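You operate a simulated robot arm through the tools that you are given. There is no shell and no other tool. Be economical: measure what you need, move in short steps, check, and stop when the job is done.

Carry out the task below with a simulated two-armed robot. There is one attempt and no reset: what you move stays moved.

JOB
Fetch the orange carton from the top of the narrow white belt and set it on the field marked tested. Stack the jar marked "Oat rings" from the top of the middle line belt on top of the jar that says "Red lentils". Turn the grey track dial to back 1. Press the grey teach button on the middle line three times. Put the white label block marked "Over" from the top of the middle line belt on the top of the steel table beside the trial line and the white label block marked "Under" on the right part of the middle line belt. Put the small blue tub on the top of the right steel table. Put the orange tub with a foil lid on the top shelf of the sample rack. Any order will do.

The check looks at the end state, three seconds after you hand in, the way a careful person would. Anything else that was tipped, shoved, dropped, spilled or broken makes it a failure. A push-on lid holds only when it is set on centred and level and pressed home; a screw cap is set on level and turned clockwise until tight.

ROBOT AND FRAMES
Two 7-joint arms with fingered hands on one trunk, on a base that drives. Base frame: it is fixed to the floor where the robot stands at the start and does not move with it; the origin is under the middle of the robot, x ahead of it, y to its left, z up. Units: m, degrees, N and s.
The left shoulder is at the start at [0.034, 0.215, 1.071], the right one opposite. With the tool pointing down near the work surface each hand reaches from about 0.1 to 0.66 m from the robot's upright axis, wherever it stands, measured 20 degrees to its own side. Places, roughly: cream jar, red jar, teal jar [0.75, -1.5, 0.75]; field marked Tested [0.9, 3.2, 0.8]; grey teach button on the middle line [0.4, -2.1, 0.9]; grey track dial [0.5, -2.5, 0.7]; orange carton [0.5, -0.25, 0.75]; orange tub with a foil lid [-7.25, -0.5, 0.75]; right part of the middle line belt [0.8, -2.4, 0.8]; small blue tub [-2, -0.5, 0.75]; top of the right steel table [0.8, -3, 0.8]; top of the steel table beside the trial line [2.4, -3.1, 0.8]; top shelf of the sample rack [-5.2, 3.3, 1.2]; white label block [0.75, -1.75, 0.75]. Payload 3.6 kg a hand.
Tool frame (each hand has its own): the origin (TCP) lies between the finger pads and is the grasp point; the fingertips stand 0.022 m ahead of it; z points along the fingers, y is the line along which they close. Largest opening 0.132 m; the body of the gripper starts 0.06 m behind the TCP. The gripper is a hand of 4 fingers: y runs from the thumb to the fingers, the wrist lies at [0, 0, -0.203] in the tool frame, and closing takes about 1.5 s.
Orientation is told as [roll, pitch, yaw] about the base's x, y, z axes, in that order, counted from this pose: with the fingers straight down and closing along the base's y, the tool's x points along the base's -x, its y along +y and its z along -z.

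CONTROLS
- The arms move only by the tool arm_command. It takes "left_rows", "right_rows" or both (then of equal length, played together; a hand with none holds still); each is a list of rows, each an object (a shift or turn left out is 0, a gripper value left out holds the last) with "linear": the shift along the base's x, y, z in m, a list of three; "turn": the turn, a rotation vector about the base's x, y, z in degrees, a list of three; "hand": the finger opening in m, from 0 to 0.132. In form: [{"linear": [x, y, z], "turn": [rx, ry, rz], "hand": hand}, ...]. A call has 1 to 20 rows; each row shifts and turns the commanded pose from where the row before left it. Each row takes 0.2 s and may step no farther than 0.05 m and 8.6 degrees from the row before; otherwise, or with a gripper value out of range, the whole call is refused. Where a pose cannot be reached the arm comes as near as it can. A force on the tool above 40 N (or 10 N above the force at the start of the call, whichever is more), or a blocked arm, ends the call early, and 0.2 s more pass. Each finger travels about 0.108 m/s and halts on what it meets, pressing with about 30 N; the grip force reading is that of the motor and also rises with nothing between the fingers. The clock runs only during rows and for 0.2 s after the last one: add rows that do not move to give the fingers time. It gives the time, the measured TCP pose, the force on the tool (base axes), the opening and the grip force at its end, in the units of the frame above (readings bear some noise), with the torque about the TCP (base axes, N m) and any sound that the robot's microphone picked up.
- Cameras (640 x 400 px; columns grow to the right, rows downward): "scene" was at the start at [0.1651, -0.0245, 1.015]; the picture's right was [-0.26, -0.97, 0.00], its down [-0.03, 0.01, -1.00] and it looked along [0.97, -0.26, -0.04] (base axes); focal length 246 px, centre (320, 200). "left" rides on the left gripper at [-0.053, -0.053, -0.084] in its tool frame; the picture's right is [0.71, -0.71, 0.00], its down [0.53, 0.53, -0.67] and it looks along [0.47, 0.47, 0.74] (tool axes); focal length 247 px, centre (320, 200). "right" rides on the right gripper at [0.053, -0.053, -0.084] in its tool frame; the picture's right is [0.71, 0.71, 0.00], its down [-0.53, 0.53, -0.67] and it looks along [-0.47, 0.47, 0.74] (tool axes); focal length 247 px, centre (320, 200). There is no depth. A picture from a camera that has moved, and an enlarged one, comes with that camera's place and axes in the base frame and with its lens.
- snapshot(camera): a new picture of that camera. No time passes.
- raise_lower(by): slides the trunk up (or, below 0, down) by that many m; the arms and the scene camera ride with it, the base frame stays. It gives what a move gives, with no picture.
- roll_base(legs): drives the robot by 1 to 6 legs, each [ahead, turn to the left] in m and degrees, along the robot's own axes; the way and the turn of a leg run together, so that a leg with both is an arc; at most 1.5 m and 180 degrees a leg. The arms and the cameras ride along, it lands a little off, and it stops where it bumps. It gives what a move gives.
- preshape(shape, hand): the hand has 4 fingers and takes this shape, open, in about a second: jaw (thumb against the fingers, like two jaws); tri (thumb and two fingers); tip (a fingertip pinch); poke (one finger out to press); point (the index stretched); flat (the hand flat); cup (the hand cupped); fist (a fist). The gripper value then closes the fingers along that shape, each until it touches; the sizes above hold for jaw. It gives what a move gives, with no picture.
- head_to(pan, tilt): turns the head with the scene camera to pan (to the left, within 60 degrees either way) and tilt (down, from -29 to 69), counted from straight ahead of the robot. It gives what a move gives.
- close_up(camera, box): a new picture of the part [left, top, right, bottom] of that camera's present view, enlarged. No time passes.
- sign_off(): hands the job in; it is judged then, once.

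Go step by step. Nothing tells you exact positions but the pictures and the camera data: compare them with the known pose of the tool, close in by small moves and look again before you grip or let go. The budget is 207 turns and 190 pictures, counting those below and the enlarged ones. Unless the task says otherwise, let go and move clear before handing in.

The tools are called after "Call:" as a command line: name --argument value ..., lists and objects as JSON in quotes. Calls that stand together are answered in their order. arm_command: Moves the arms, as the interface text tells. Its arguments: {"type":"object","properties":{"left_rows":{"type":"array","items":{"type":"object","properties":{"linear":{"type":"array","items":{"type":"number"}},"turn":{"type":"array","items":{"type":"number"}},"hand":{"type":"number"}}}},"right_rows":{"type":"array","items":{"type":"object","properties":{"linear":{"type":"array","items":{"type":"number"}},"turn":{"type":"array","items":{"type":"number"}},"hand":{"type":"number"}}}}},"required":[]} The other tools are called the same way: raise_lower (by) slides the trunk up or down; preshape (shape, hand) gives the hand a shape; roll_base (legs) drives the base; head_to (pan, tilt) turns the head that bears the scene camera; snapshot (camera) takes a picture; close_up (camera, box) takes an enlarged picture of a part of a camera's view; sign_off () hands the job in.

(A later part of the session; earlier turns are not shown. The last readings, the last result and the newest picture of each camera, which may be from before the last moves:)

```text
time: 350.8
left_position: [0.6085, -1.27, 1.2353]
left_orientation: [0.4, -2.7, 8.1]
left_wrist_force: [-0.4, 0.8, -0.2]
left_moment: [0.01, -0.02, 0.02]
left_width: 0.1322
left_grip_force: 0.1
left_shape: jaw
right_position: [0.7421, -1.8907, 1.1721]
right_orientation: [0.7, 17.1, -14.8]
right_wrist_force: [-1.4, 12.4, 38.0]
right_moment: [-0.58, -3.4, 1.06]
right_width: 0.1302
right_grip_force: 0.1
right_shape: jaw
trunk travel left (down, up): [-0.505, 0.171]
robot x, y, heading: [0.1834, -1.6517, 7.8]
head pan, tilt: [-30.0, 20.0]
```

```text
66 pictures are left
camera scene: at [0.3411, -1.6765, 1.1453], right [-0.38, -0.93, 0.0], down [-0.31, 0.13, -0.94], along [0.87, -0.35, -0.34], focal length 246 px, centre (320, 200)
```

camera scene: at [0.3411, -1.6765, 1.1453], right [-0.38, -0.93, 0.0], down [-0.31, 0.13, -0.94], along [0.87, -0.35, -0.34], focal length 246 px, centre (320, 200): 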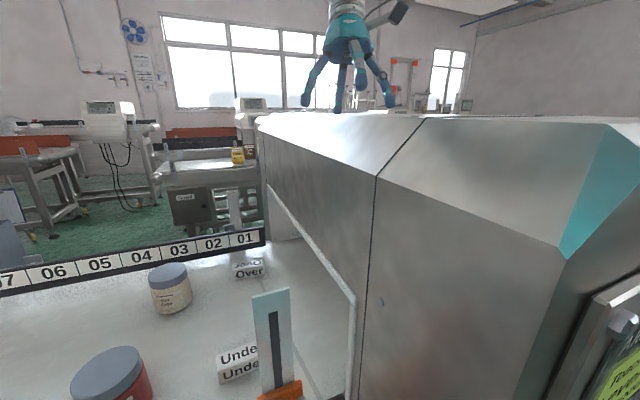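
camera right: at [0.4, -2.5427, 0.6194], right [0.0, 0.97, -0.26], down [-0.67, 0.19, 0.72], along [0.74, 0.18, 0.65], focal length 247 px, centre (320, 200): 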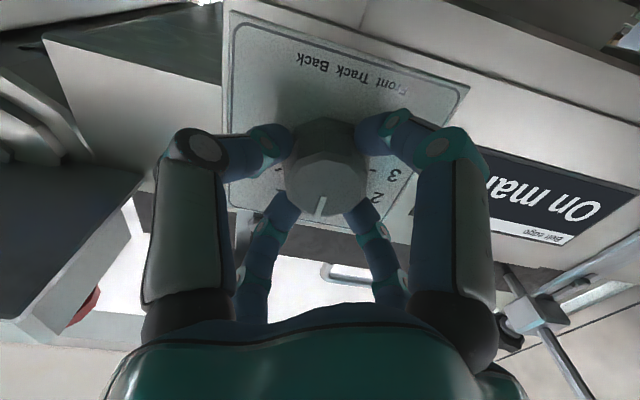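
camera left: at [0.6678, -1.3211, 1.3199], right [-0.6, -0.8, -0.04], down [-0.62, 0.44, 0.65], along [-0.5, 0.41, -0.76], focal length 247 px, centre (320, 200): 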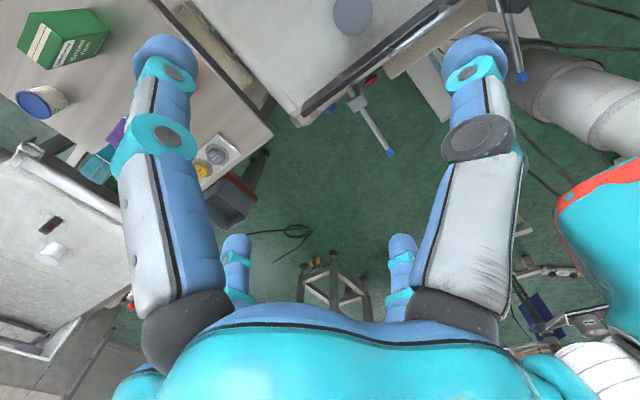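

Call:
raise_lower --by 0.15

Call:
arm_command --right_rows '[{"linear": [-0.03, 0, 0], "turn": [0, 0, -6]}, {"linear": [-0.03, 0, 0], "turn": [0, 0, -6]}, {"linear": [-0.03, 0, 0], "turn": [0, 0, -6]}, {"linear": [-0.03, 0, 0], "turn": [0, 0, -6]}, {}]'

Call:
snapshot --camera "scene"

```text
time: 352.5
left_position: [0.6128, -1.2722, 1.3846]
left_orientation: [0.5, -2.5, 8.1]
left_wrist_force: [0.1, 0.4, 0.0]
left_moment: [0.02, 0.02, -0.05]
left_width: 0.132
left_grip_force: 0.1
left_shape: jaw
right_position: [0.7463, -1.8913, 1.3172]
right_orientation: [0.5, 17.7, -14.5]
right_wrist_force: [1.4, -0.1, -0.7]
right_moment: [-0.02, 0.01, 0.0]
right_width: 0.1301
right_grip_force: 0.0
right_shape: jaw
trunk travel left (down, up): [-0.655, 0.021]
robot x, y, heading: [0.1834, -1.6535, 7.7]
head pan, tilt: [-30.0, 20.0]
```

```text
time: 353.2
left_position: [0.6129, -1.2744, 1.385]
left_orientation: [0.4, -2.5, 8.1]
left_wrist_force: [0.6, -0.8, -0.6]
left_moment: [0.01, -0.02, 0.03]
left_width: 0.1321
left_grip_force: 0.1
left_shape: jaw
right_position: [0.6835, -1.9625, 1.3129]
right_orientation: [3.3, 19.7, -36.7]
right_wrist_force: [0.1, 0.6, 0.0]
right_moment: [-0.02, -0.01, 0.0]
right_width: 0.13
right_grip_force: 0.0
right_shape: jaw
trunk travel left (down, up): [-0.655, 0.021]
robot x, y, heading: [0.184, -1.6521, 7.8]
head pan, tilt: [-30.0, 20.0]
stopped in row 3 (right hand): the arm was blocked; the commanded pose is now the measured one
```

```text
65 pictures are left
camera scene: at [0.3452, -1.6796, 1.2952], right [-0.38, -0.93, 0.0], down [-0.32, 0.13, -0.94], along [0.87, -0.36, -0.34], focal length 246 px, centre (320, 200)
```

scene: 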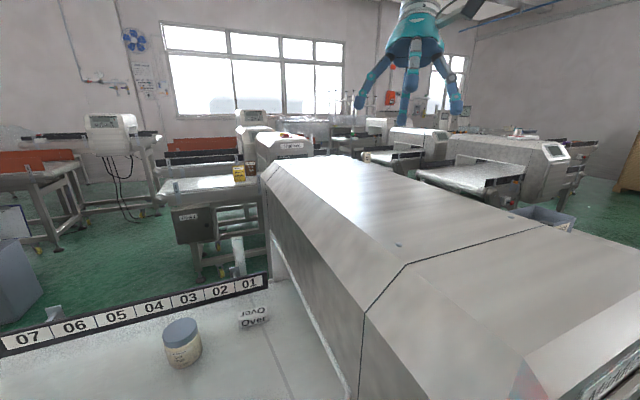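

Call:
arm_command --right_rows '[{"linear": [-0.02, -0.035, 0]}, {"linear": [-0.02, -0.035, 0]}, {"linear": [-0.02, -0.035, 0]}, {"linear": [-0.03, -0.03, 0]}, {"linear": [-0.03, -0.02, 0]}, {"linear": [-0.04, 0, 0]}, {"linear": [-0.04, 0, 0]}, {"linear": [-0.04, 0, 0]}, {}]'

Call:
head_to --pan -60 --tilt 0

Call:
snapshot --camera "scene"

```text
time: 355.2
left_position: [0.6134, -1.2735, 1.3854]
left_orientation: [0.4, -2.5, 8.1]
left_wrist_force: [-0.5, 0.0, 0.4]
left_moment: [0.0, -0.02, -0.02]
left_width: 0.132
left_grip_force: 0.1
left_shape: jaw
right_position: [0.4418, -2.114, 1.3139]
right_orientation: [3.3, 19.6, -36.3]
right_wrist_force: [0.4, -0.4, 0.2]
right_moment: [0.02, -0.01, -0.03]
right_width: 0.1297
right_grip_force: 0.1
right_shape: jaw
trunk travel left (down, up): [-0.655, 0.021]
robot x, y, heading: [0.1839, -1.6548, 7.7]
head pan, tilt: [-30.0, 20.0]
```

```text
time: 356.1
left_position: [0.6123, -1.2739, 1.3851]
left_orientation: [0.4, -2.5, 8.0]
left_wrist_force: [-0.4, 0.0, -0.7]
left_moment: [-0.01, -0.04, -0.02]
left_width: 0.1322
left_grip_force: 0.1
left_shape: jaw
right_position: [0.4426, -2.1145, 1.3138]
right_orientation: [3.2, 19.6, -36.4]
right_wrist_force: [-0.1, -0.3, -0.3]
right_moment: [-0.02, -0.01, 0.03]
right_width: 0.13
right_grip_force: 0.1
right_shape: jaw
trunk travel left (down, up): [-0.655, 0.021]
robot x, y, heading: [0.1858, -1.6553, 7.9]
head pan, tilt: [-60.0, 0.0]
```

```text
64 pictures are left
camera scene: at [0.314, -1.7155, 1.3275], right [-0.79, -0.61, 0.0], down [0.0, 0.0, -1.0], along [0.61, -0.79, 0.0], focal length 246 px, centre (320, 200)
```

scene: 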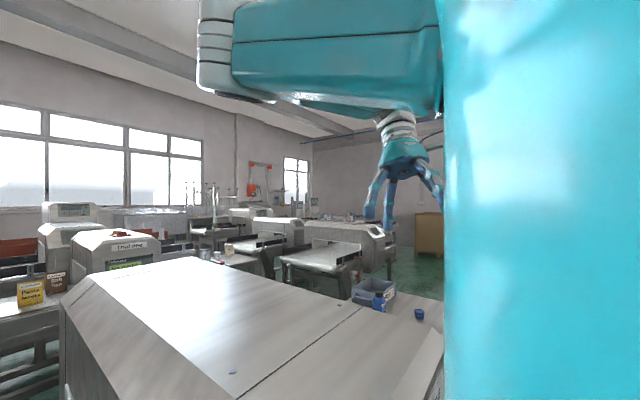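

That works: the right hand swings outward. Moving it further back into the aisle so the trunk can come down.

Call:
arm_command --right_rows '[{"linear": [-0.04, -0.01, 0]}, {"linear": [-0.04, -0.01, 0]}, {"linear": [-0.04, -0.01, 0]}, {"linear": [-0.04, -0.01, 0]}, {"linear": [-0.04, -0.01, 0]}, {"linear": [-0.04, 0, 0]}, {}]'

Call:
snapshot --camera "scene"

```text
time: 357.7
left_position: [0.6138, -1.2731, 1.3853]
left_orientation: [0.3, -2.5, 8.1]
left_wrist_force: [0.6, 0.0, -0.4]
left_moment: [0.01, 0.04, 0.01]
left_width: 0.1319
left_grip_force: 0.0
left_shape: jaw
right_position: [0.203, -2.1642, 1.3131]
right_orientation: [3.3, 19.6, -36.2]
right_wrist_force: [0.1, -0.2, 0.2]
right_moment: [0.0, 0.01, 0.0]
right_width: 0.1298
right_grip_force: 0.1
right_shape: jaw
trunk travel left (down, up): [-0.655, 0.021]
robot x, y, heading: [0.1864, -1.6511, 8.0]
head pan, tilt: [-60.0, 0.0]
```

```text
63 pictures are left
camera scene: at [0.3149, -1.7154, 1.3274], right [-0.79, -0.61, 0.0], down [0.0, 0.0, -1.0], along [0.61, -0.79, 0.0], focal length 246 px, centre (320, 200)
```

scene: 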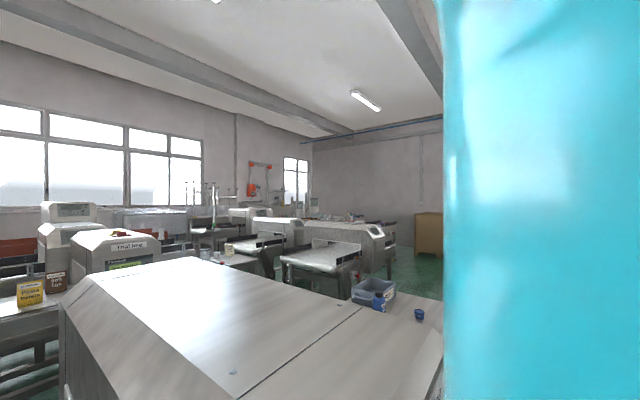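

The right arm is out of the way at my side. Lowering the trunk and looking at the belt.

Call:
raise_lower --by -0.25

Call:
head_to --pan 0 --tilt 42

Call:
arm_command --left_rows '[{"linear": [0.03, -0.03, 0], "turn": [0, 2.5, -3]}, {"linear": [0.03, -0.035, 0], "turn": [0, 0, -5]}, {"linear": [0.03, -0.035, 0]}, {"linear": [0.02, -0.035, 0]}, {"linear": [0, -0.035, 0]}, {"linear": [0, -0.035, 0]}, {}]'

Call:
snapshot --camera "scene"

Call:
snapshot --camera "left"

```text
time: 360.3
left_position: [0.6115, -1.2743, 1.1339]
left_orientation: [0.5, -2.6, 8.0]
left_wrist_force: [-0.4, 0.1, -0.3]
left_moment: [-0.02, -0.01, 0.0]
left_width: 0.1318
left_grip_force: 0.1
left_shape: jaw
right_position: [0.2015, -2.1654, 1.0644]
right_orientation: [3.4, 19.6, -36.4]
right_wrist_force: [0.6, -0.2, 0.0]
right_moment: [0.0, 0.02, -0.03]
right_width: 0.1301
right_grip_force: 0.0
right_shape: jaw
trunk travel left (down, up): [-0.405, 0.271]
robot x, y, heading: [0.1817, -1.6553, 7.5]
head pan, tilt: [-60.0, 0.0]
```

```text
time: 361.6
left_position: [0.6122, -1.2738, 1.1351]
left_orientation: [0.5, -2.5, 8.1]
left_wrist_force: [0.7, 0.5, 0.5]
left_moment: [0.0, 0.01, 0.01]
left_width: 0.1319
left_grip_force: 0.0
left_shape: jaw
right_position: [0.2017, -2.1635, 1.0641]
right_orientation: [3.3, 19.6, -36.3]
right_wrist_force: [-0.4, -0.4, 0.1]
right_moment: [-0.02, 0.01, 0.0]
right_width: 0.1301
right_grip_force: 0.1
right_shape: jaw
trunk travel left (down, up): [-0.405, 0.271]
robot x, y, heading: [0.1828, -1.6545, 7.9]
head pan, tilt: [0.0, 42.0]
```

```text
time: 363.2
left_position: [0.7224, -1.4791, 1.1349]
left_orientation: [0.7, -0.1, 0.1]
left_wrist_force: [-1.2, -0.9, -0.8]
left_moment: [0.0, -0.01, -0.02]
left_width: 0.1321
left_grip_force: 0.1
left_shape: jaw
right_position: [0.2011, -2.1634, 1.063]
right_orientation: [3.2, 19.5, -36.4]
right_wrist_force: [-0.4, -0.2, 0.0]
right_moment: [0.01, 0.03, -0.03]
right_width: 0.1299
right_grip_force: 0.0
right_shape: jaw
trunk travel left (down, up): [-0.405, 0.271]
robot x, y, heading: [0.182, -1.6516, 8.0]
head pan, tilt: [0.0, 42.0]
```

```text
62 pictures are left
camera scene: at [0.3424, -1.6326, 1.0083], right [0.14, -0.99, 0.0], down [-0.66, -0.09, -0.74], along [0.74, 0.1, -0.67], focal length 246 px, centre (320, 200)
```

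scene: 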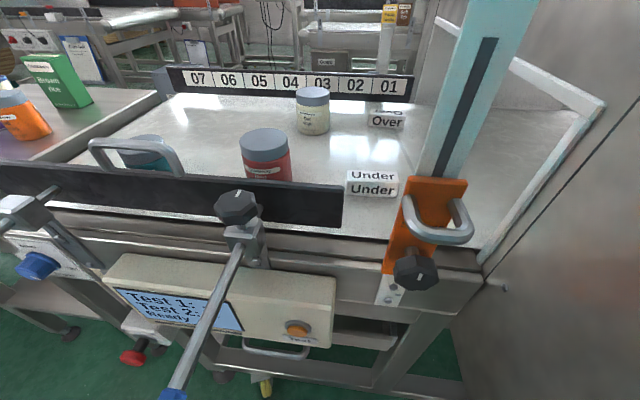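

```text
61 pictures are left
camera left: at [0.7744, -1.5342, 1.2175], right [-0.71, -0.71, -0.01], down [-0.53, 0.52, 0.67], along [-0.47, 0.48, -0.74], focal length 247 px, centre (320, 200)
```

left: 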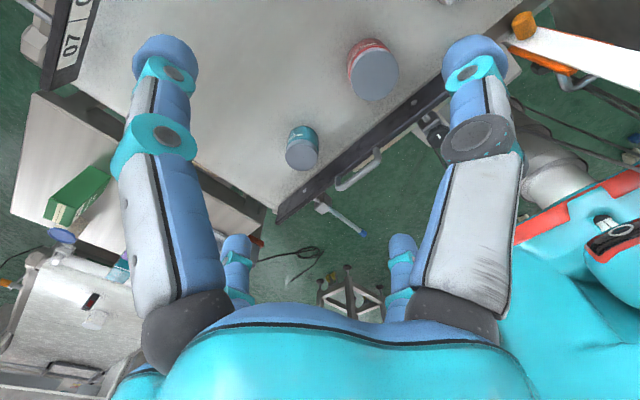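

Call:
close_up --camera "scene" --box '[230, 75, 410, 205]'

```text
3.08 times, centred on (320, 140) of scene
camera zoom: at [0.3424, -1.6326, 1.0083], right [0.14, -0.99, 0.0], down [-0.66, -0.09, -0.74], along [0.74, 0.1, -0.67], focal length 758 px, centre (320, 385)
```

zoom: 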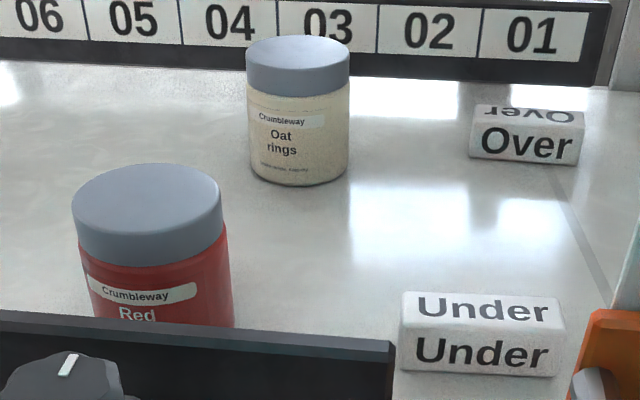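

Labels confirmed: cream jar = Oat rings at (0.836, -1.552), red jar = Red lentils at (0.648, -1.512), tops near 0.835. I'll turn slightly right so the left shoulder comes closer.

Call:
roll_base --legs '[[0, -22]]'

Call:
raise_lower --by -0.05

Call:
head_to --pan 10 --tilt 42

Call:
snapshot --camera "scene"

```text
time: 364.8
left_position: [0.7444, -1.6932, 1.1345]
left_orientation: [0.7, -0.1, -21.9]
left_wrist_force: [-0.7, 0.3, 0.5]
left_moment: [0.04, 0.01, 0.01]
left_width: 0.132
left_grip_force: 0.0
left_shape: jaw
right_position: [0.0053, -2.1328, 1.064]
right_orientation: [3.3, 19.7, -58.4]
right_wrist_force: [0.5, -0.2, 0.3]
right_moment: [0.01, 0.01, -0.01]
right_width: 0.1301
right_grip_force: 0.0
right_shape: jaw
trunk travel left (down, up): [-0.405, 0.271]
robot x, y, heading: [0.1846, -1.6375, -14.3]
head pan, tilt: [0.0, 42.0]
```

```text
time: 365.7
left_position: [0.7443, -1.6934, 1.0864]
left_orientation: [0.8, -0.1, -22.0]
left_wrist_force: [0.3, -0.1, -0.2]
left_moment: [0.0, -0.01, -0.05]
left_width: 0.132
left_grip_force: 0.0
left_shape: jaw
right_position: [0.0041, -2.1338, 1.0138]
right_orientation: [3.4, 19.6, -58.3]
right_wrist_force: [-0.4, -0.7, -0.6]
right_moment: [-0.01, 0.01, -0.02]
right_width: 0.1299
right_grip_force: 0.1
right_shape: jaw
trunk travel left (down, up): [-0.355, 0.321]
robot x, y, heading: [0.1822, -1.6386, -14.1]
head pan, tilt: [0.0, 42.0]
```

```text
time: 366.4
left_position: [0.7447, -1.6937, 1.0846]
left_orientation: [0.7, -0.1, -22.0]
left_wrist_force: [-0.1, -0.3, 0.1]
left_moment: [-0.03, 0.0, -0.02]
left_width: 0.1317
left_grip_force: 0.1
left_shape: jaw
right_position: [0.0055, -2.134, 1.0141]
right_orientation: [3.3, 19.7, -58.4]
right_wrist_force: [0.5, 0.5, 0.4]
right_moment: [-0.02, 0.0, 0.02]
right_width: 0.13
right_grip_force: 0.0
right_shape: jaw
trunk travel left (down, up): [-0.355, 0.321]
robot x, y, heading: [0.1841, -1.6389, -14.1]
head pan, tilt: [10.0, 42.0]
```

```text
59 pictures are left
camera scene: at [0.3428, -1.6634, 0.9567], right [-0.07, -1.0, 0.0], down [-0.67, 0.05, -0.74], along [0.74, -0.05, -0.67], focal length 246 px, centre (320, 200)
```

scene: 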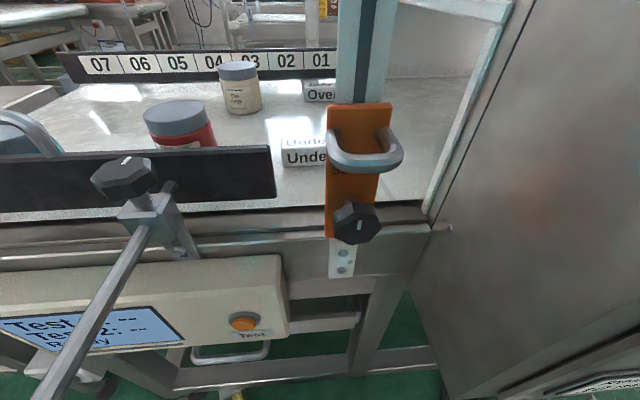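

Moving the left hand above the Oat rings jar.

Call:
arm_command --left_rows '[{"linear": [0.018, 0.03, -0.015]}, {"linear": [0.018, 0.03, -0.015]}, {"linear": [0.018, 0.03, -0.015]}, {"linear": [0.018, 0.03, -0.02]}, {"linear": [0.019, 0.021, -0.02]}, {}]'

Call:
snapshot --camera "left"

```text
time: 367.8
left_position: [0.835, -1.5513, 0.9992]
left_orientation: [0.7, -0.1, -22.1]
left_wrist_force: [0.2, -0.6, 0.8]
left_moment: [0.0, 0.02, 0.02]
left_width: 0.1318
left_grip_force: 0.1
left_shape: jaw
right_position: [0.0045, -2.1333, 1.0155]
right_orientation: [3.3, 19.6, -58.5]
right_wrist_force: [0.0, 0.2, 1.0]
right_moment: [-0.02, 0.01, 0.04]
right_width: 0.1299
right_grip_force: 0.1
right_shape: jaw
trunk travel left (down, up): [-0.355, 0.321]
robot x, y, heading: [0.183, -1.6408, -14.2]
head pan, tilt: [10.0, 42.0]
```

```text
58 pictures are left
camera left: at [0.8633, -1.6231, 1.0826], right [-0.92, -0.39, -0.01], down [-0.29, 0.68, 0.67], along [-0.26, 0.62, -0.74], focal length 247 px, centre (320, 200)
```

left: 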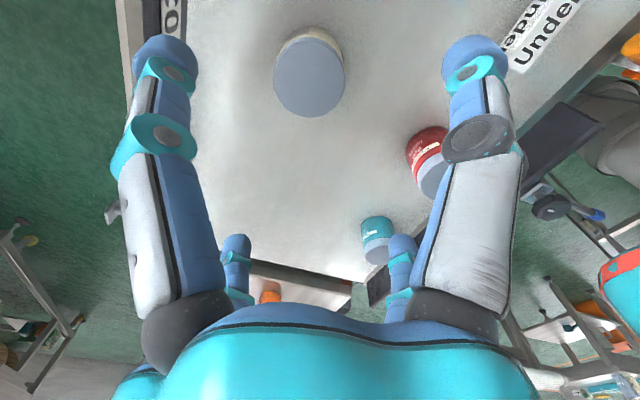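

Call:
arm_command --left_rows '[{"linear": [0.004, -0.001, -0.035], "turn": [-0.65, 0.26, 0]}, {"linear": [0.004, -0.001, -0.04]}, {"linear": [0, 0, -0.04]}, {"linear": [0, 0, -0.04]}, {"linear": [0, 0, -0.025]}, {"linear": [0, 0, -0.02]}, {}]'

Call:
snapshot --camera "left"

Call:
snapshot --camera "scene"

```text
time: 369.4
left_position: [0.8432, -1.5538, 0.8003]
left_orientation: [-0.1, -0.2, -22.0]
left_wrist_force: [-0.4, -0.1, 0.3]
left_moment: [0.0, 0.0, 0.0]
left_width: 0.1321
left_grip_force: 0.1
left_shape: jaw
right_position: [0.0058, -2.1338, 1.0147]
right_orientation: [3.3, 19.6, -58.4]
right_wrist_force: [0.3, 1.2, 0.2]
right_moment: [-0.02, 0.03, 0.0]
right_width: 0.13
right_grip_force: 0.1
right_shape: jaw
trunk travel left (down, up): [-0.355, 0.321]
robot x, y, heading: [0.1842, -1.6375, -14.2]
head pan, tilt: [10.0, 42.0]
```

```text
57 pictures are left
camera left: at [0.8717, -1.6243, 0.8838], right [-0.92, -0.39, 0.0], down [-0.29, 0.68, 0.67], along [-0.26, 0.62, -0.74], focal length 247 px, centre (320, 200)
```

left: 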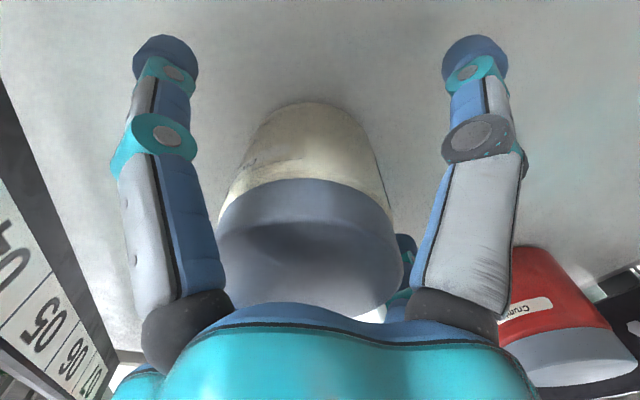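

```text
56 pictures are left
camera scene: at [0.3427, -1.6633, 0.9567], right [-0.07, -1.0, 0.0], down [-0.67, 0.05, -0.74], along [0.74, -0.05, -0.67], focal length 246 px, centre (320, 200)
```

scene: 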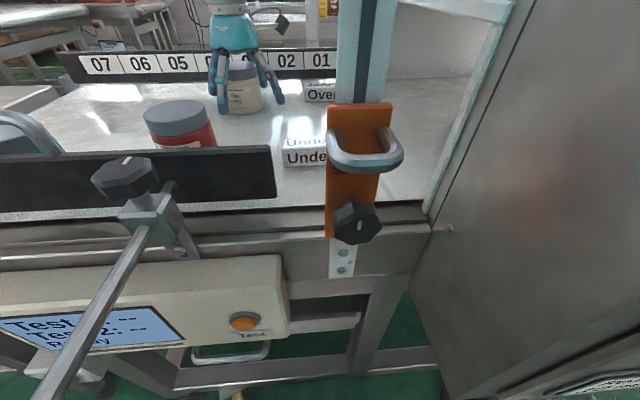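

The jar is between the fingers. Closing.

Call:
arm_command --left_rows '[{"hand": 0.045}, {}, {}, {}, {}, {}, {}]'

Call:
snapshot --camera "left"

```text
time: 371.0
left_position: [0.8431, -1.5529, 0.8003]
left_orientation: [-0.1, 0.0, -21.9]
left_wrist_force: [-0.7, 0.4, 0.2]
left_moment: [-0.02, -0.01, 0.0]
left_width: 0.0601
left_grip_force: 30.4
left_shape: jaw
right_position: [0.0062, -2.1337, 1.014]
right_orientation: [3.2, 19.6, -58.4]
right_wrist_force: [-0.3, 0.7, 1.0]
right_moment: [0.0, -0.03, 0.0]
right_width: 0.1301
right_grip_force: 0.1
right_shape: jaw
trunk travel left (down, up): [-0.355, 0.321]
robot x, y, heading: [0.1838, -1.6378, -14.2]
head pan, tilt: [10.0, 42.0]
```

```text
55 pictures are left
camera left: at [0.8719, -1.6245, 0.8839], right [-0.92, -0.39, 0.0], down [-0.29, 0.68, 0.67], along [-0.26, 0.62, -0.74], focal length 247 px, centre (320, 200)
```

left: 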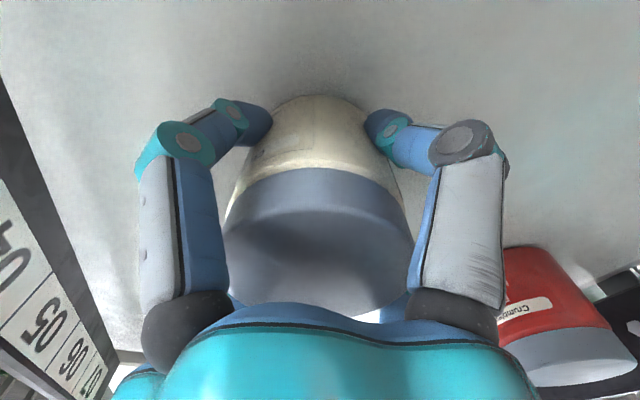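

Gripped at 0.060 m. Lifting and moving over the Red lentils jar.

Call:
arm_command --left_rows '[{"linear": [0, 0, 0.025]}, {"linear": [0, 0, 0.035]}, {"linear": [0, 0, 0.035]}, {"linear": [0, 0, 0.04]}, {"linear": [-0.04, 0.008, 0]}, {"linear": [-0.04, 0.008, 0]}, {"linear": [-0.04, 0.008, 0]}, {"linear": [-0.04, 0.008, 0]}, {"linear": [-0.038, 0.008, 0]}, {}]'

Call:
snapshot --camera "left"

Call:
snapshot --camera "scene"

```text
time: 373.2
left_position: [0.6468, -1.514, 0.9349]
left_orientation: [0.1, -0.2, -22.1]
left_wrist_force: [0.7, 0.5, -2.4]
left_moment: [0.02, -0.03, 0.01]
left_width: 0.0596
left_grip_force: 29.9
left_shape: jaw
right_position: [0.006, -2.1327, 1.0143]
right_orientation: [3.2, 19.5, -58.4]
right_wrist_force: [-0.1, -0.1, 0.0]
right_moment: [0.03, 0.01, 0.01]
right_width: 0.1299
right_grip_force: 0.0
right_shape: jaw
trunk travel left (down, up): [-0.355, 0.321]
robot x, y, heading: [0.1817, -1.6351, -14.2]
head pan, tilt: [10.0, 42.0]
```

```text
54 pictures are left
camera left: at [0.6746, -1.5842, 1.0185], right [-0.92, -0.39, 0.0], down [-0.29, 0.68, 0.67], along [-0.26, 0.62, -0.74], focal length 247 px, centre (320, 200)
```

left: 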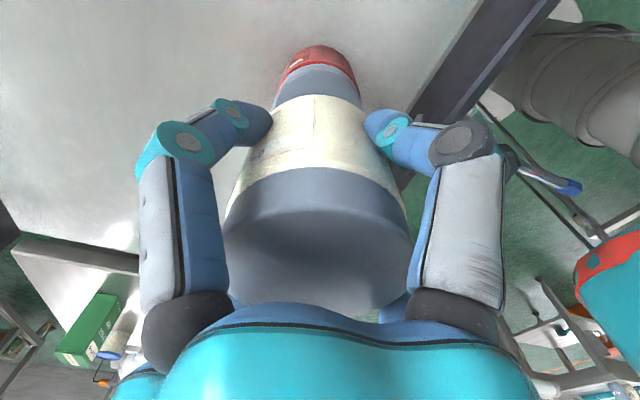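

```text
53 pictures are left
camera scene: at [0.343, -1.6633, 0.9566], right [-0.07, -1.0, 0.0], down [-0.67, 0.05, -0.74], along [0.74, -0.05, -0.67], focal length 246 px, centre (320, 200)
```

scene: 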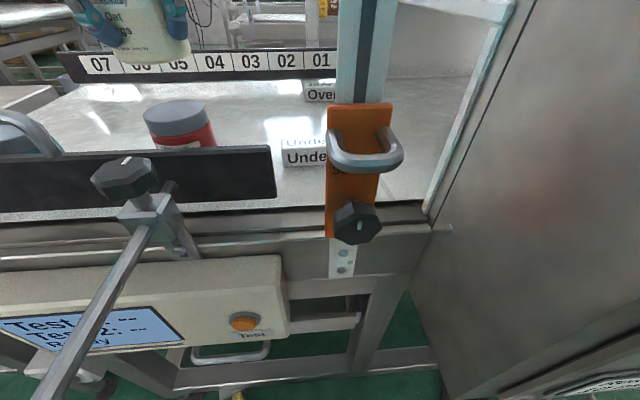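

The jars line up within a couple of millimetres. Lowering gently until contact.

Call:
arm_command --left_rows '[{"linear": [-0.002, 0.002, -0.02]}, {"linear": [0, 0, -0.012]}, {"linear": [0, 0, -0.006]}, {"linear": [0, 0, -0.004]}, {"linear": [0, 0, -0.003]}, {"linear": [0, 0, -0.003]}, {}]'

Call:
head_to --pan 25 --tilt 25

Call:
snapshot --camera "scene"

```text
time: 374.8
left_position: [0.6443, -1.5127, 0.8863]
left_orientation: [-0.1, 0.0, -21.9]
left_wrist_force: [0.4, 0.2, -1.5]
left_moment: [0.03, 0.02, -0.01]
left_width: 0.0598
left_grip_force: 30.6
left_shape: jaw
right_position: [0.0053, -2.1331, 1.0143]
right_orientation: [3.3, 19.6, -58.4]
right_wrist_force: [-0.7, 0.3, -0.5]
right_moment: [-0.01, 0.01, -0.03]
right_width: 0.1299
right_grip_force: 0.0
right_shape: jaw
trunk travel left (down, up): [-0.355, 0.321]
robot x, y, heading: [0.183, -1.635, -14.2]
head pan, tilt: [10.0, 42.0]
```

```text
time: 375.6
left_position: [0.6444, -1.5125, 0.8884]
left_orientation: [-0.1, -0.1, -22.0]
left_wrist_force: [-0.1, 0.2, -1.5]
left_moment: [0.01, -0.03, 0.02]
left_width: 0.0598
left_grip_force: 29.9
left_shape: jaw
right_position: [0.0052, -2.1344, 1.0144]
right_orientation: [3.3, 19.6, -58.4]
right_wrist_force: [-1.0, -0.3, 0.4]
right_moment: [0.01, -0.02, 0.02]
right_width: 0.1298
right_grip_force: 0.2
right_shape: jaw
trunk travel left (down, up): [-0.355, 0.321]
robot x, y, heading: [0.1841, -1.6415, -14.1]
head pan, tilt: [25.0, 25.0]
```

```text
52 pictures are left
camera scene: at [0.3498, -1.6399, 0.9829], right [0.19, -0.98, 0.0], down [-0.42, -0.08, -0.91], along [0.89, 0.17, -0.42], focal length 246 px, centre (320, 200)
```

scene: 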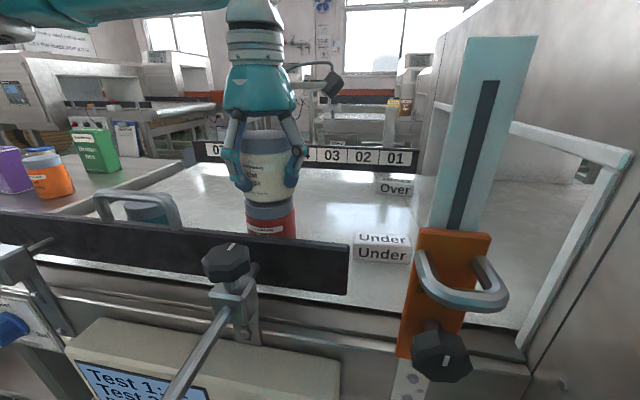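

Call:
close_up --camera "scene" --box '[210, 120, 330, 240]'

```text
3.33 times, centred on (270, 180) of scene
camera zoom: at [0.3498, -1.6399, 0.9829], right [0.19, -0.98, 0.0], down [-0.42, -0.08, -0.91], along [0.89, 0.17, -0.42], focal length 821 px, centre (487, 267)
```

zoom: 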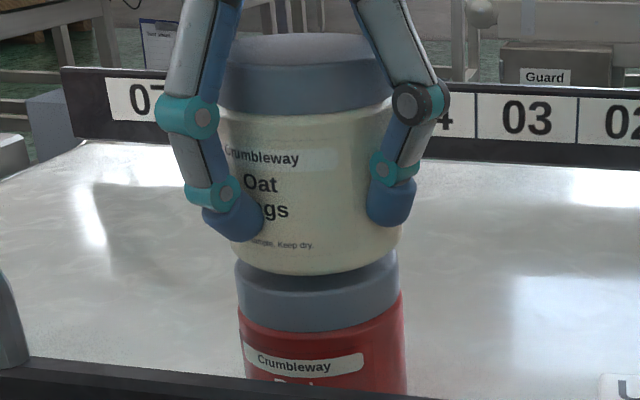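

Slightly above still. Lowering the last millimetres.

Call:
arm_command --left_rows '[{"linear": [0.001, -0.001, -0.003]}, {"linear": [0, 0, -0.003]}, {"linear": [0, 0, -0.003]}, {"linear": [0, 0, -0.003]}, {"linear": [0, 0, -0.003]}, {}]'

Call:
close_up --camera "scene" --box '[210, 120, 330, 240]'

```text
time: 377.0
left_position: [0.6467, -1.5141, 0.8782]
left_orientation: [-0.1, -0.9, -22.1]
left_wrist_force: [-2.9, 1.5, 18.3]
left_moment: [0.12, 0.2, 0.03]
left_width: 0.0604
left_grip_force: 29.9
left_shape: jaw
right_position: [0.004, -2.1327, 1.0152]
right_orientation: [3.4, 19.5, -58.5]
right_wrist_force: [-0.5, -0.1, -0.2]
right_moment: [0.0, 0.0, 0.02]
right_width: 0.13
right_grip_force: 0.1
right_shape: jaw
trunk travel left (down, up): [-0.355, 0.321]
robot x, y, heading: [0.185, -1.6376, -14.2]
head pan, tilt: [25.0, 25.0]
stopped in row 6 (left hand): the force on the tool passed its limit at 42 N (the readings are from after the stop); the commanded pose is now the measured one
```

```text
3.33 times, centred on (270, 180) of scene
camera zoom: at [0.3489, -1.6398, 0.983], right [0.19, -0.98, 0.0], down [-0.41, -0.08, -0.91], along [0.89, 0.17, -0.42], focal length 821 px, centre (487, 267)
```

zoom: 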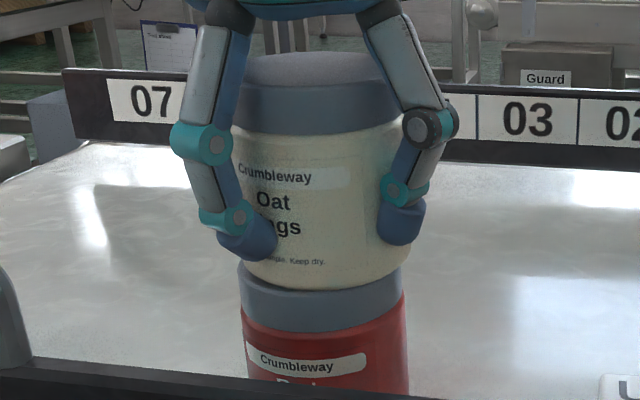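

Contact. The stack looks centred; relieving pressure, opening and rising.

Call:
arm_command --left_rows '[{"linear": [-0.001, 0, 0.003]}, {}, {"hand": 0.08}, {"hand": 0.132}, {}, {}, {"linear": [0, 0, 0.03]}, {"linear": [0, 0, 0.04]}, {"linear": [0, 0, 0.04]}, {"linear": [0, 0, 0.03]}, {}]'

Call:
snapshot --camera "scene"

```text
time: 379.4
left_position: [0.6458, -1.5128, 1.0183]
left_orientation: [0.0, -0.5, -22.0]
left_wrist_force: [-0.4, -0.5, 0.9]
left_moment: [-0.01, -0.03, -0.01]
left_width: 0.1319
left_grip_force: 0.0
left_shape: jaw
right_position: [0.0054, -2.1335, 1.0155]
right_orientation: [3.3, 19.6, -58.4]
right_wrist_force: [0.3, 0.8, 0.7]
right_moment: [0.0, 0.03, -0.02]
right_width: 0.13
right_grip_force: 0.0
right_shape: jaw
trunk travel left (down, up): [-0.355, 0.321]
robot x, y, heading: [0.1821, -1.6392, -14.0]
head pan, tilt: [25.0, 25.0]
```

```text
49 pictures are left
camera scene: at [0.3498, -1.6398, 0.9829], right [0.19, -0.98, 0.0], down [-0.42, -0.08, -0.91], along [0.89, 0.17, -0.42], focal length 246 px, centre (320, 200)
```

scene: 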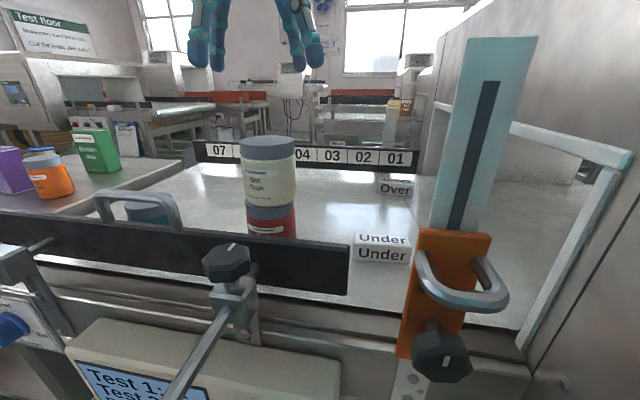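

The stack stands straight. For the "Over" block I need to come closer, so I raise slightly, move the hand ahead, and turn further right.

Call:
arm_command --left_rows '[{"linear": [0.02, 0, 0.04]}, {"linear": [0.03, 0, 0.03]}, {"linear": [0.03, 0, 0]}, {}]'

Call:
raise_lower --by 0.05

Call:
roll_base --legs '[[0, -25]]'

Call:
head_to --pan 35 --tilt 30

Call:
snapshot --camera "scene"

```text
time: 380.4
left_position: [0.7241, -1.514, 1.0873]
left_orientation: [0.0, -0.6, -22.0]
left_wrist_force: [0.2, 0.4, -0.2]
left_moment: [0.02, 0.02, 0.0]
left_width: 0.1318
left_grip_force: 0.1
left_shape: jaw
right_position: [0.0043, -2.1333, 1.0149]
right_orientation: [3.4, 19.5, -58.5]
right_wrist_force: [0.2, 0.2, 0.5]
right_moment: [-0.01, 0.0, 0.0]
right_width: 0.13
right_grip_force: 0.0
right_shape: jaw
trunk travel left (down, up): [-0.355, 0.321]
robot x, y, heading: [0.1845, -1.6393, -14.0]
head pan, tilt: [25.0, 25.0]
```

```text
time: 381.4
left_position: [0.7263, -1.5136, 1.1381]
left_orientation: [0.0, -0.6, -22.0]
left_wrist_force: [0.2, 0.6, 0.1]
left_moment: [0.0, 0.0, -0.03]
left_width: 0.1317
left_grip_force: 0.1
left_shape: jaw
right_position: [0.0056, -2.1324, 1.0637]
right_orientation: [3.3, 19.5, -58.4]
right_wrist_force: [0.1, 0.4, -0.2]
right_moment: [0.02, 0.01, 0.01]
right_width: 0.1301
right_grip_force: 0.0
right_shape: jaw
trunk travel left (down, up): [-0.405, 0.271]
robot x, y, heading: [0.1863, -1.6377, -13.8]
head pan, tilt: [25.0, 25.0]
```

```text
time: 383.1
left_position: [0.719, -1.7435, 1.1392]
left_orientation: [-0.1, -0.8, -46.7]
left_wrist_force: [-0.3, 15.0, 1.7]
left_moment: [0.18, -0.08, 0.18]
left_width: 0.1313
left_grip_force: 0.0
left_shape: jaw
right_position: [-0.1943, -2.0051, 1.0647]
right_orientation: [3.4, 19.4, -83.3]
right_wrist_force: [0.7, -1.1, 1.6]
right_moment: [0.04, 0.03, 0.0]
right_width: 0.1303
right_grip_force: 0.1
right_shape: jaw
trunk travel left (down, up): [-0.405, 0.271]
robot x, y, heading: [0.1806, -1.6288, -38.7]
head pan, tilt: [25.0, 25.0]
```

```text
time: 383.8
left_position: [0.7203, -1.7451, 1.1392]
left_orientation: [0.0, -0.6, -46.7]
left_wrist_force: [-3.9, 8.8, 0.0]
left_moment: [0.15, 0.1, -0.3]
left_width: 0.1313
left_grip_force: 0.1
left_shape: jaw
right_position: [-0.1935, -2.0065, 1.0655]
right_orientation: [3.3, 19.5, -83.3]
right_wrist_force: [0.8, 0.4, 0.4]
right_moment: [0.01, -0.03, -0.03]
right_width: 0.13
right_grip_force: 0.1
right_shape: jaw
trunk travel left (down, up): [-0.405, 0.271]
robot x, y, heading: [0.1801, -1.6318, -38.6]
head pan, tilt: [35.0, 30.0]
```

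```text
48 pictures are left
camera scene: at [0.3293, -1.6831, 1.0268], right [-0.07, -1.0, 0.0], down [-0.5, 0.03, -0.87], along [0.86, -0.06, -0.5], focal length 246 px, centre (320, 200)
```

scene: 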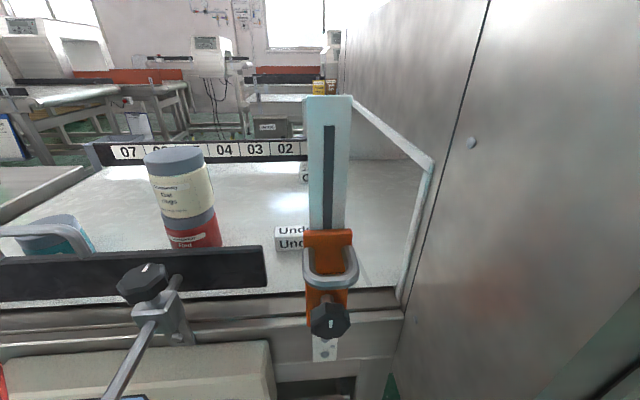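

The fingers brush the machine wall; moving them off, rotating the hand square to the block and going above "Over".

Call:
arm_command --left_rows '[{"linear": [0, 0.03, 0]}, {"linear": [0.01, 0.025, 0]}, {"linear": [0.02, 0, 0], "turn": [0, 0, 7.8]}, {"linear": [0.02, 0, 0], "turn": [0, 0, 7.8]}, {"linear": [0.02, 0, 0], "turn": [0, 0, 7.8]}, {"linear": [0.02, 0, -0.02], "turn": [0, 0, 7.8]}, {"linear": [0.02, 0, -0.03], "turn": [0, 0, 7.8]}, {"linear": [0.02, -0.005, -0.03], "turn": [0, 0, 7.6]}, {"linear": [0.02, -0.01, -0.03]}, {"linear": [0.02, 0, -0.03]}, {}]'

Call:
snapshot --camera "left"

```text
time: 386.2
left_position: [0.8901, -1.7049, 0.9992]
left_orientation: [0.0, -0.7, -0.1]
left_wrist_force: [0.2, 0.9, -0.5]
left_moment: [0.02, -0.01, -0.01]
left_width: 0.1319
left_grip_force: 0.0
left_shape: jaw
right_position: [-0.1944, -2.0064, 1.065]
right_orientation: [3.4, 19.4, -83.1]
right_wrist_force: [0.2, -1.0, -0.1]
right_moment: [0.0, -0.01, -0.04]
right_width: 0.13
right_grip_force: 0.1
right_shape: jaw
trunk travel left (down, up): [-0.405, 0.271]
robot x, y, heading: [0.1823, -1.6298, -38.8]
head pan, tilt: [35.0, 30.0]
```

```text
47 pictures are left
camera left: at [0.9425, -1.7599, 1.0836], right [-0.71, -0.71, -0.01], down [-0.53, 0.53, 0.66], along [-0.46, 0.47, -0.75], focal length 247 px, centre (320, 200)
```

left: 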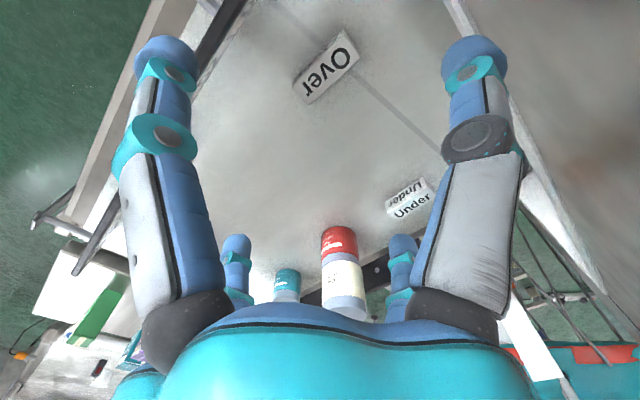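

"Over" is at (0.890, -1.714), turned about -6°. Narrowing the opening to clear the scale board, and descending.

Call:
arm_command --left_rows '[{"linear": [0, -0.009, -0.03], "turn": [0, 0.7, -6], "hand": 0.1}, {"linear": [0, 0, -0.04]}, {"linear": [0, 0, -0.04]}, {"linear": [0, 0, -0.04]}, {"linear": [0, 0, -0.03]}, {}]'

Call:
snapshot --camera "left"

```text
time: 387.6
left_position: [0.8903, -1.7156, 0.8177]
left_orientation: [0.0, 0.1, -6.1]
left_wrist_force: [0.5, 0.3, -0.2]
left_moment: [0.01, 0.0, 0.03]
left_width: 0.1002
left_grip_force: 0.0
left_shape: jaw
right_position: [-0.1946, -2.0068, 1.0655]
right_orientation: [3.4, 19.4, -83.1]
right_wrist_force: [0.0, -0.5, -1.5]
right_moment: [0.0, -0.01, -0.01]
right_width: 0.1301
right_grip_force: 0.1
right_shape: jaw
trunk travel left (down, up): [-0.405, 0.271]
robot x, y, heading: [0.1784, -1.6299, -38.8]
head pan, tilt: [35.0, 30.0]
```

```text
46 pictures are left
camera left: at [0.9366, -1.7753, 0.9017], right [-0.78, -0.63, 0.0], down [-0.47, 0.58, 0.67], along [-0.42, 0.52, -0.74], focal length 247 px, centre (320, 200)
```

left: 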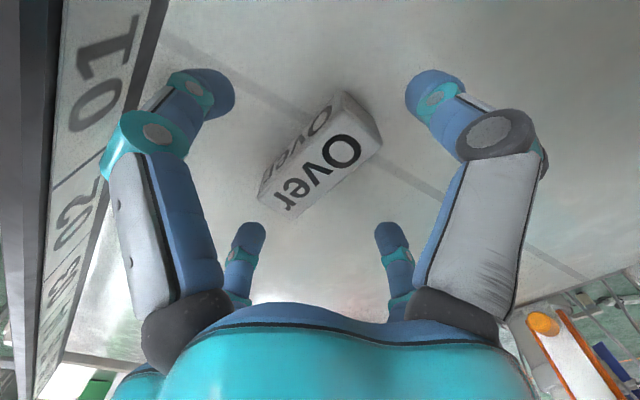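

Centred. Descending and gripping.

Call:
arm_command --left_rows '[{"linear": [-0.004, 0.001, -0.025]}, {"linear": [0, 0, -0.017]}, {"hand": 0.015}, {}, {}, {}, {}, {}, {}]'

Call:
snapshot --camera "left"

```text
time: 389.6
left_position: [0.8859, -1.7156, 0.7822]
left_orientation: [-0.2, -0.4, -6.2]
left_wrist_force: [7.0, -3.4, 25.8]
left_moment: [-0.85, -0.03, 0.28]
left_width: 0.0536
left_grip_force: 29.6
left_shape: jaw
right_position: [-0.1954, -2.007, 1.0646]
right_orientation: [3.5, 19.5, -83.1]
right_wrist_force: [0.0, -0.3, -0.6]
right_moment: [0.0, -0.01, 0.0]
right_width: 0.1301
right_grip_force: 0.0
right_shape: jaw
trunk travel left (down, up): [-0.405, 0.271]
robot x, y, heading: [0.178, -1.6294, -38.8]
head pan, tilt: [35.0, 30.0]
```

```text
45 pictures are left
camera left: at [0.9323, -1.7756, 0.8662], right [-0.78, -0.63, 0.0], down [-0.47, 0.58, 0.66], along [-0.42, 0.52, -0.75], focal length 247 px, centre (320, 200)
```

left: 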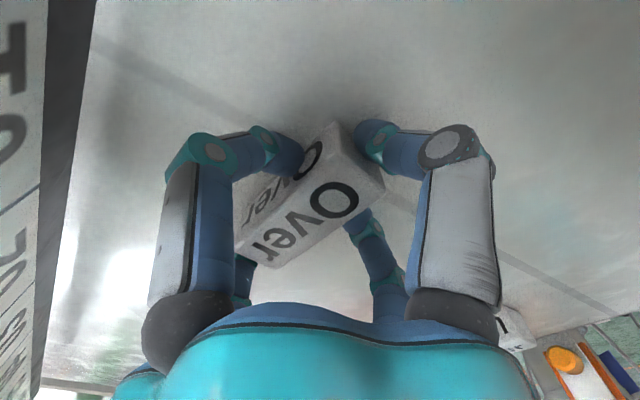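

Gripped at 0.054 m. Lifting.

Call:
arm_command --left_rows '[{"linear": [0, 0, 0.02]}, {"linear": [0, 0, 0.03]}, {"linear": [0, 0, 0.04]}, {"linear": [0, 0, 0.04]}, {"linear": [0, 0.005, 0.04]}, {"linear": [-0.02, 0.01, 0.04]}, {"linear": [-0.03, 0.01, 0.03]}, {}]'

Call:
snapshot --camera "left"

```text
time: 391.4
left_position: [0.8348, -1.6886, 1.0185]
left_orientation: [0.1, 0.1, -6.1]
left_wrist_force: [1.0, 0.3, 0.0]
left_moment: [-0.02, 0.0, 0.01]
left_width: 0.0517
left_grip_force: 30.3
left_shape: jaw
right_position: [-0.1928, -2.0082, 1.0649]
right_orientation: [3.5, 19.5, -83.3]
right_wrist_force: [-0.7, -0.2, -0.4]
right_moment: [0.01, 0.04, 0.0]
right_width: 0.1299
right_grip_force: 0.1
right_shape: jaw
trunk travel left (down, up): [-0.405, 0.271]
robot x, y, heading: [0.1794, -1.6302, -38.6]
head pan, tilt: [35.0, 30.0]
```

```text
44 pictures are left
camera left: at [0.8819, -1.7487, 1.1019], right [-0.78, -0.63, 0.0], down [-0.47, 0.58, 0.67], along [-0.42, 0.52, -0.74], focal length 247 px, centre (320, 200)
```

left: 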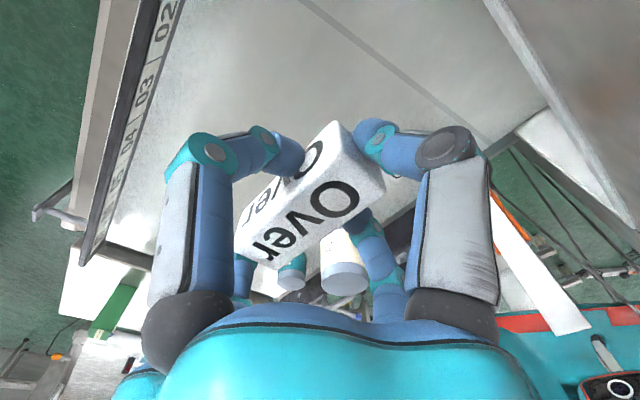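

"Over" is held. Next I'll fetch "Under" with the right hand: backing off, turning square to the belt, with the trunk raised so everything clears.

Call:
raise_lower --by 0.22

Call:
roll_base --legs '[[-0.2, 0]]'

Call:
roll_base --legs '[[0, 38]]'

Call:
arm_command --right_rows '[{"linear": [0.02, 0, 0.02], "turn": [0, 0, 8]}, {"linear": [0.03, 0, 0.02], "turn": [0, 0, 8]}, {"linear": [0.03, 0, 0.02], "turn": [0, 0, 8]}, {"linear": [0.04, 0.02, 0.0]}, {"linear": [0.04, 0.02, 0.0]}, {"linear": [0.04, 0.02, 0.0]}, {"linear": [0.04, 0.02, 0.0]}, {"linear": [0.04, 0.02, 0.0]}, {}]'

```text
time: 393.7
left_position: [0.8369, -1.6885, 1.238]
left_orientation: [0.0, 0.2, -6.1]
left_wrist_force: [-0.2, -0.3, -0.8]
left_moment: [-0.01, 0.04, -0.04]
left_width: 0.0516
left_grip_force: 29.9
left_shape: jaw
right_position: [-0.1932, -2.0067, 1.2861]
right_orientation: [3.4, 19.4, -83.2]
right_wrist_force: [-0.4, -0.2, -0.7]
right_moment: [0.0, 0.01, 0.01]
right_width: 0.1299
right_grip_force: 0.1
right_shape: jaw
trunk travel left (down, up): [-0.625, 0.051]
robot x, y, heading: [0.1809, -1.6268, -38.6]
head pan, tilt: [35.0, 30.0]
```

```text
time: 395.3
left_position: [0.6792, -1.562, 1.2376]
left_orientation: [0.0, 0.1, -6.1]
left_wrist_force: [-0.1, -0.7, -0.8]
left_moment: [-0.04, -0.03, -0.01]
left_width: 0.0515
left_grip_force: 30.5
left_shape: jaw
right_position: [-0.351, -1.8802, 1.2842]
right_orientation: [3.4, 19.6, -83.3]
right_wrist_force: [-0.9, -0.1, 0.0]
right_moment: [0.01, 0.0, -0.06]
right_width: 0.1304
right_grip_force: 0.2
right_shape: jaw
trunk travel left (down, up): [-0.625, 0.051]
robot x, y, heading: [0.0246, -1.5009, -38.7]
head pan, tilt: [35.0, 30.0]
```

```text
time: 397.5
left_position: [0.5813, -1.1467, 1.2369]
left_orientation: [0.0, 0.2, 31.9]
left_wrist_force: [-0.2, 0.2, -0.7]
left_moment: [-0.02, 0.02, -0.02]
left_width: 0.0519
left_grip_force: 29.6
left_shape: jaw
right_position: [-0.0361, -2.032, 1.2851]
right_orientation: [3.3, 19.5, -45.3]
right_wrist_force: [0.1, 0.4, -0.5]
right_moment: [-0.02, -0.01, 0.0]
right_width: 0.13
right_grip_force: 0.0
right_shape: jaw
trunk travel left (down, up): [-0.625, 0.051]
robot x, y, heading: [0.0246, -1.5267, -0.8]
head pan, tilt: [35.0, 30.0]
```

```text
time: 399.5
left_position: [0.5806, -1.147, 1.2379]
left_orientation: [0.1, 0.2, 32.0]
left_wrist_force: [-0.4, 0.0, 0.0]
left_moment: [0.03, -0.03, 0.04]
left_width: 0.0513
left_grip_force: 30.0
left_shape: jaw
right_position: [0.2576, -1.9491, 1.3308]
right_orientation: [11.2, 19.0, -23.9]
right_wrist_force: [-0.1, 0.4, 0.7]
right_moment: [-0.01, -0.01, -0.01]
right_width: 0.13
right_grip_force: 0.1
right_shape: jaw
right hand out of reach, approached as far as the arm can: row 1, 2, 3
trunk travel left (down, up): [-0.625, 0.051]
robot x, y, heading: [0.0217, -1.5298, -1.3]
head pan, tilt: [35.0, 30.0]
stopped in row 9 (right hand): the arm was blocked; the commanded pose is now the measured one
```

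Good progress; now leveling the right hand while bringing it forward over the belt.

Call:
arm_command --right_rows '[{"linear": [0.03, 0.02, 0]}, {"linear": [0.03, 0.02, 0], "turn": [-4.4, -3.2, 6]}, {"linear": [0.03, 0.02, 0], "turn": [-4.4, -3.2, 6]}, {"linear": [0.03, 0.02, 0], "turn": [-4.4, -3.2, 6]}, {"linear": [0.03, 0.02, 0], "turn": [-4.4, -3.2, 6]}, {"linear": [0.03, 0.02, 0]}, {"linear": [0.03, 0.02, 0]}, {"linear": [0.03, 0.02, -0.02]}, {}]'

Call:
head_to --pan -10 --tilt 35

Call:
snapshot --camera "scene"

```text
time: 400.1
left_position: [0.5806, -1.1462, 1.2396]
left_orientation: [0.2, 0.1, 31.8]
left_wrist_force: [0.1, 0.4, -0.2]
left_moment: [0.0, 0.02, -0.02]
left_width: 0.0515
left_grip_force: 29.8
left_shape: jaw
right_position: [0.303, -1.9389, 1.3256]
right_orientation: [16.3, 14.7, -25.1]
right_wrist_force: [0.1, -0.6, -0.3]
right_moment: [-0.03, 0.04, -0.03]
right_width: 0.1299
right_grip_force: 0.2
right_shape: jaw
trunk travel left (down, up): [-0.625, 0.051]
robot x, y, heading: [0.0254, -1.5291, -1.0]
head pan, tilt: [35.0, 30.0]
stopped in row 3 (right hand): the arm was blocked; the commanded pose is now the measured one
```

```text
time: 401.2
left_position: [0.5803, -1.1468, 1.2388]
left_orientation: [0.0, 0.2, 31.9]
left_wrist_force: [-0.1, -0.1, -0.9]
left_moment: [0.0, -0.01, -0.02]
left_width: 0.0517
left_grip_force: 30.0
left_shape: jaw
right_position: [0.3033, -1.9379, 1.3249]
right_orientation: [16.3, 14.8, -25.0]
right_wrist_force: [-0.3, 0.4, 0.0]
right_moment: [-0.01, -0.01, 0.0]
right_width: 0.1302
right_grip_force: 0.1
right_shape: jaw
trunk travel left (down, up): [-0.625, 0.051]
robot x, y, heading: [0.0268, -1.5282, -1.0]
head pan, tilt: [-10.0, 35.0]
```

```text
43 pictures are left
camera scene: at [0.1868, -1.5491, 1.2413], right [-0.19, -0.98, 0.0], down [-0.56, 0.11, -0.82], along [0.8, -0.16, -0.57], focal length 246 px, centre (320, 200)
```

scene: 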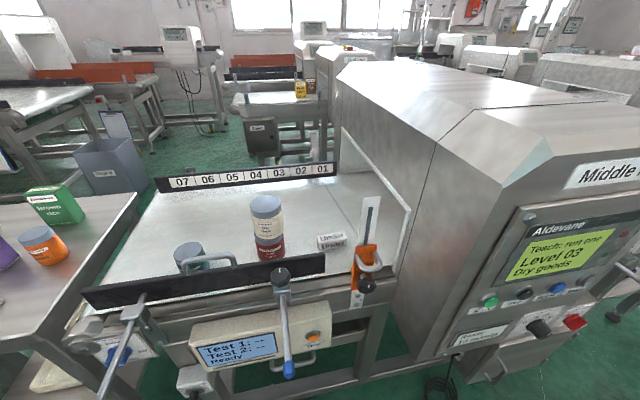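

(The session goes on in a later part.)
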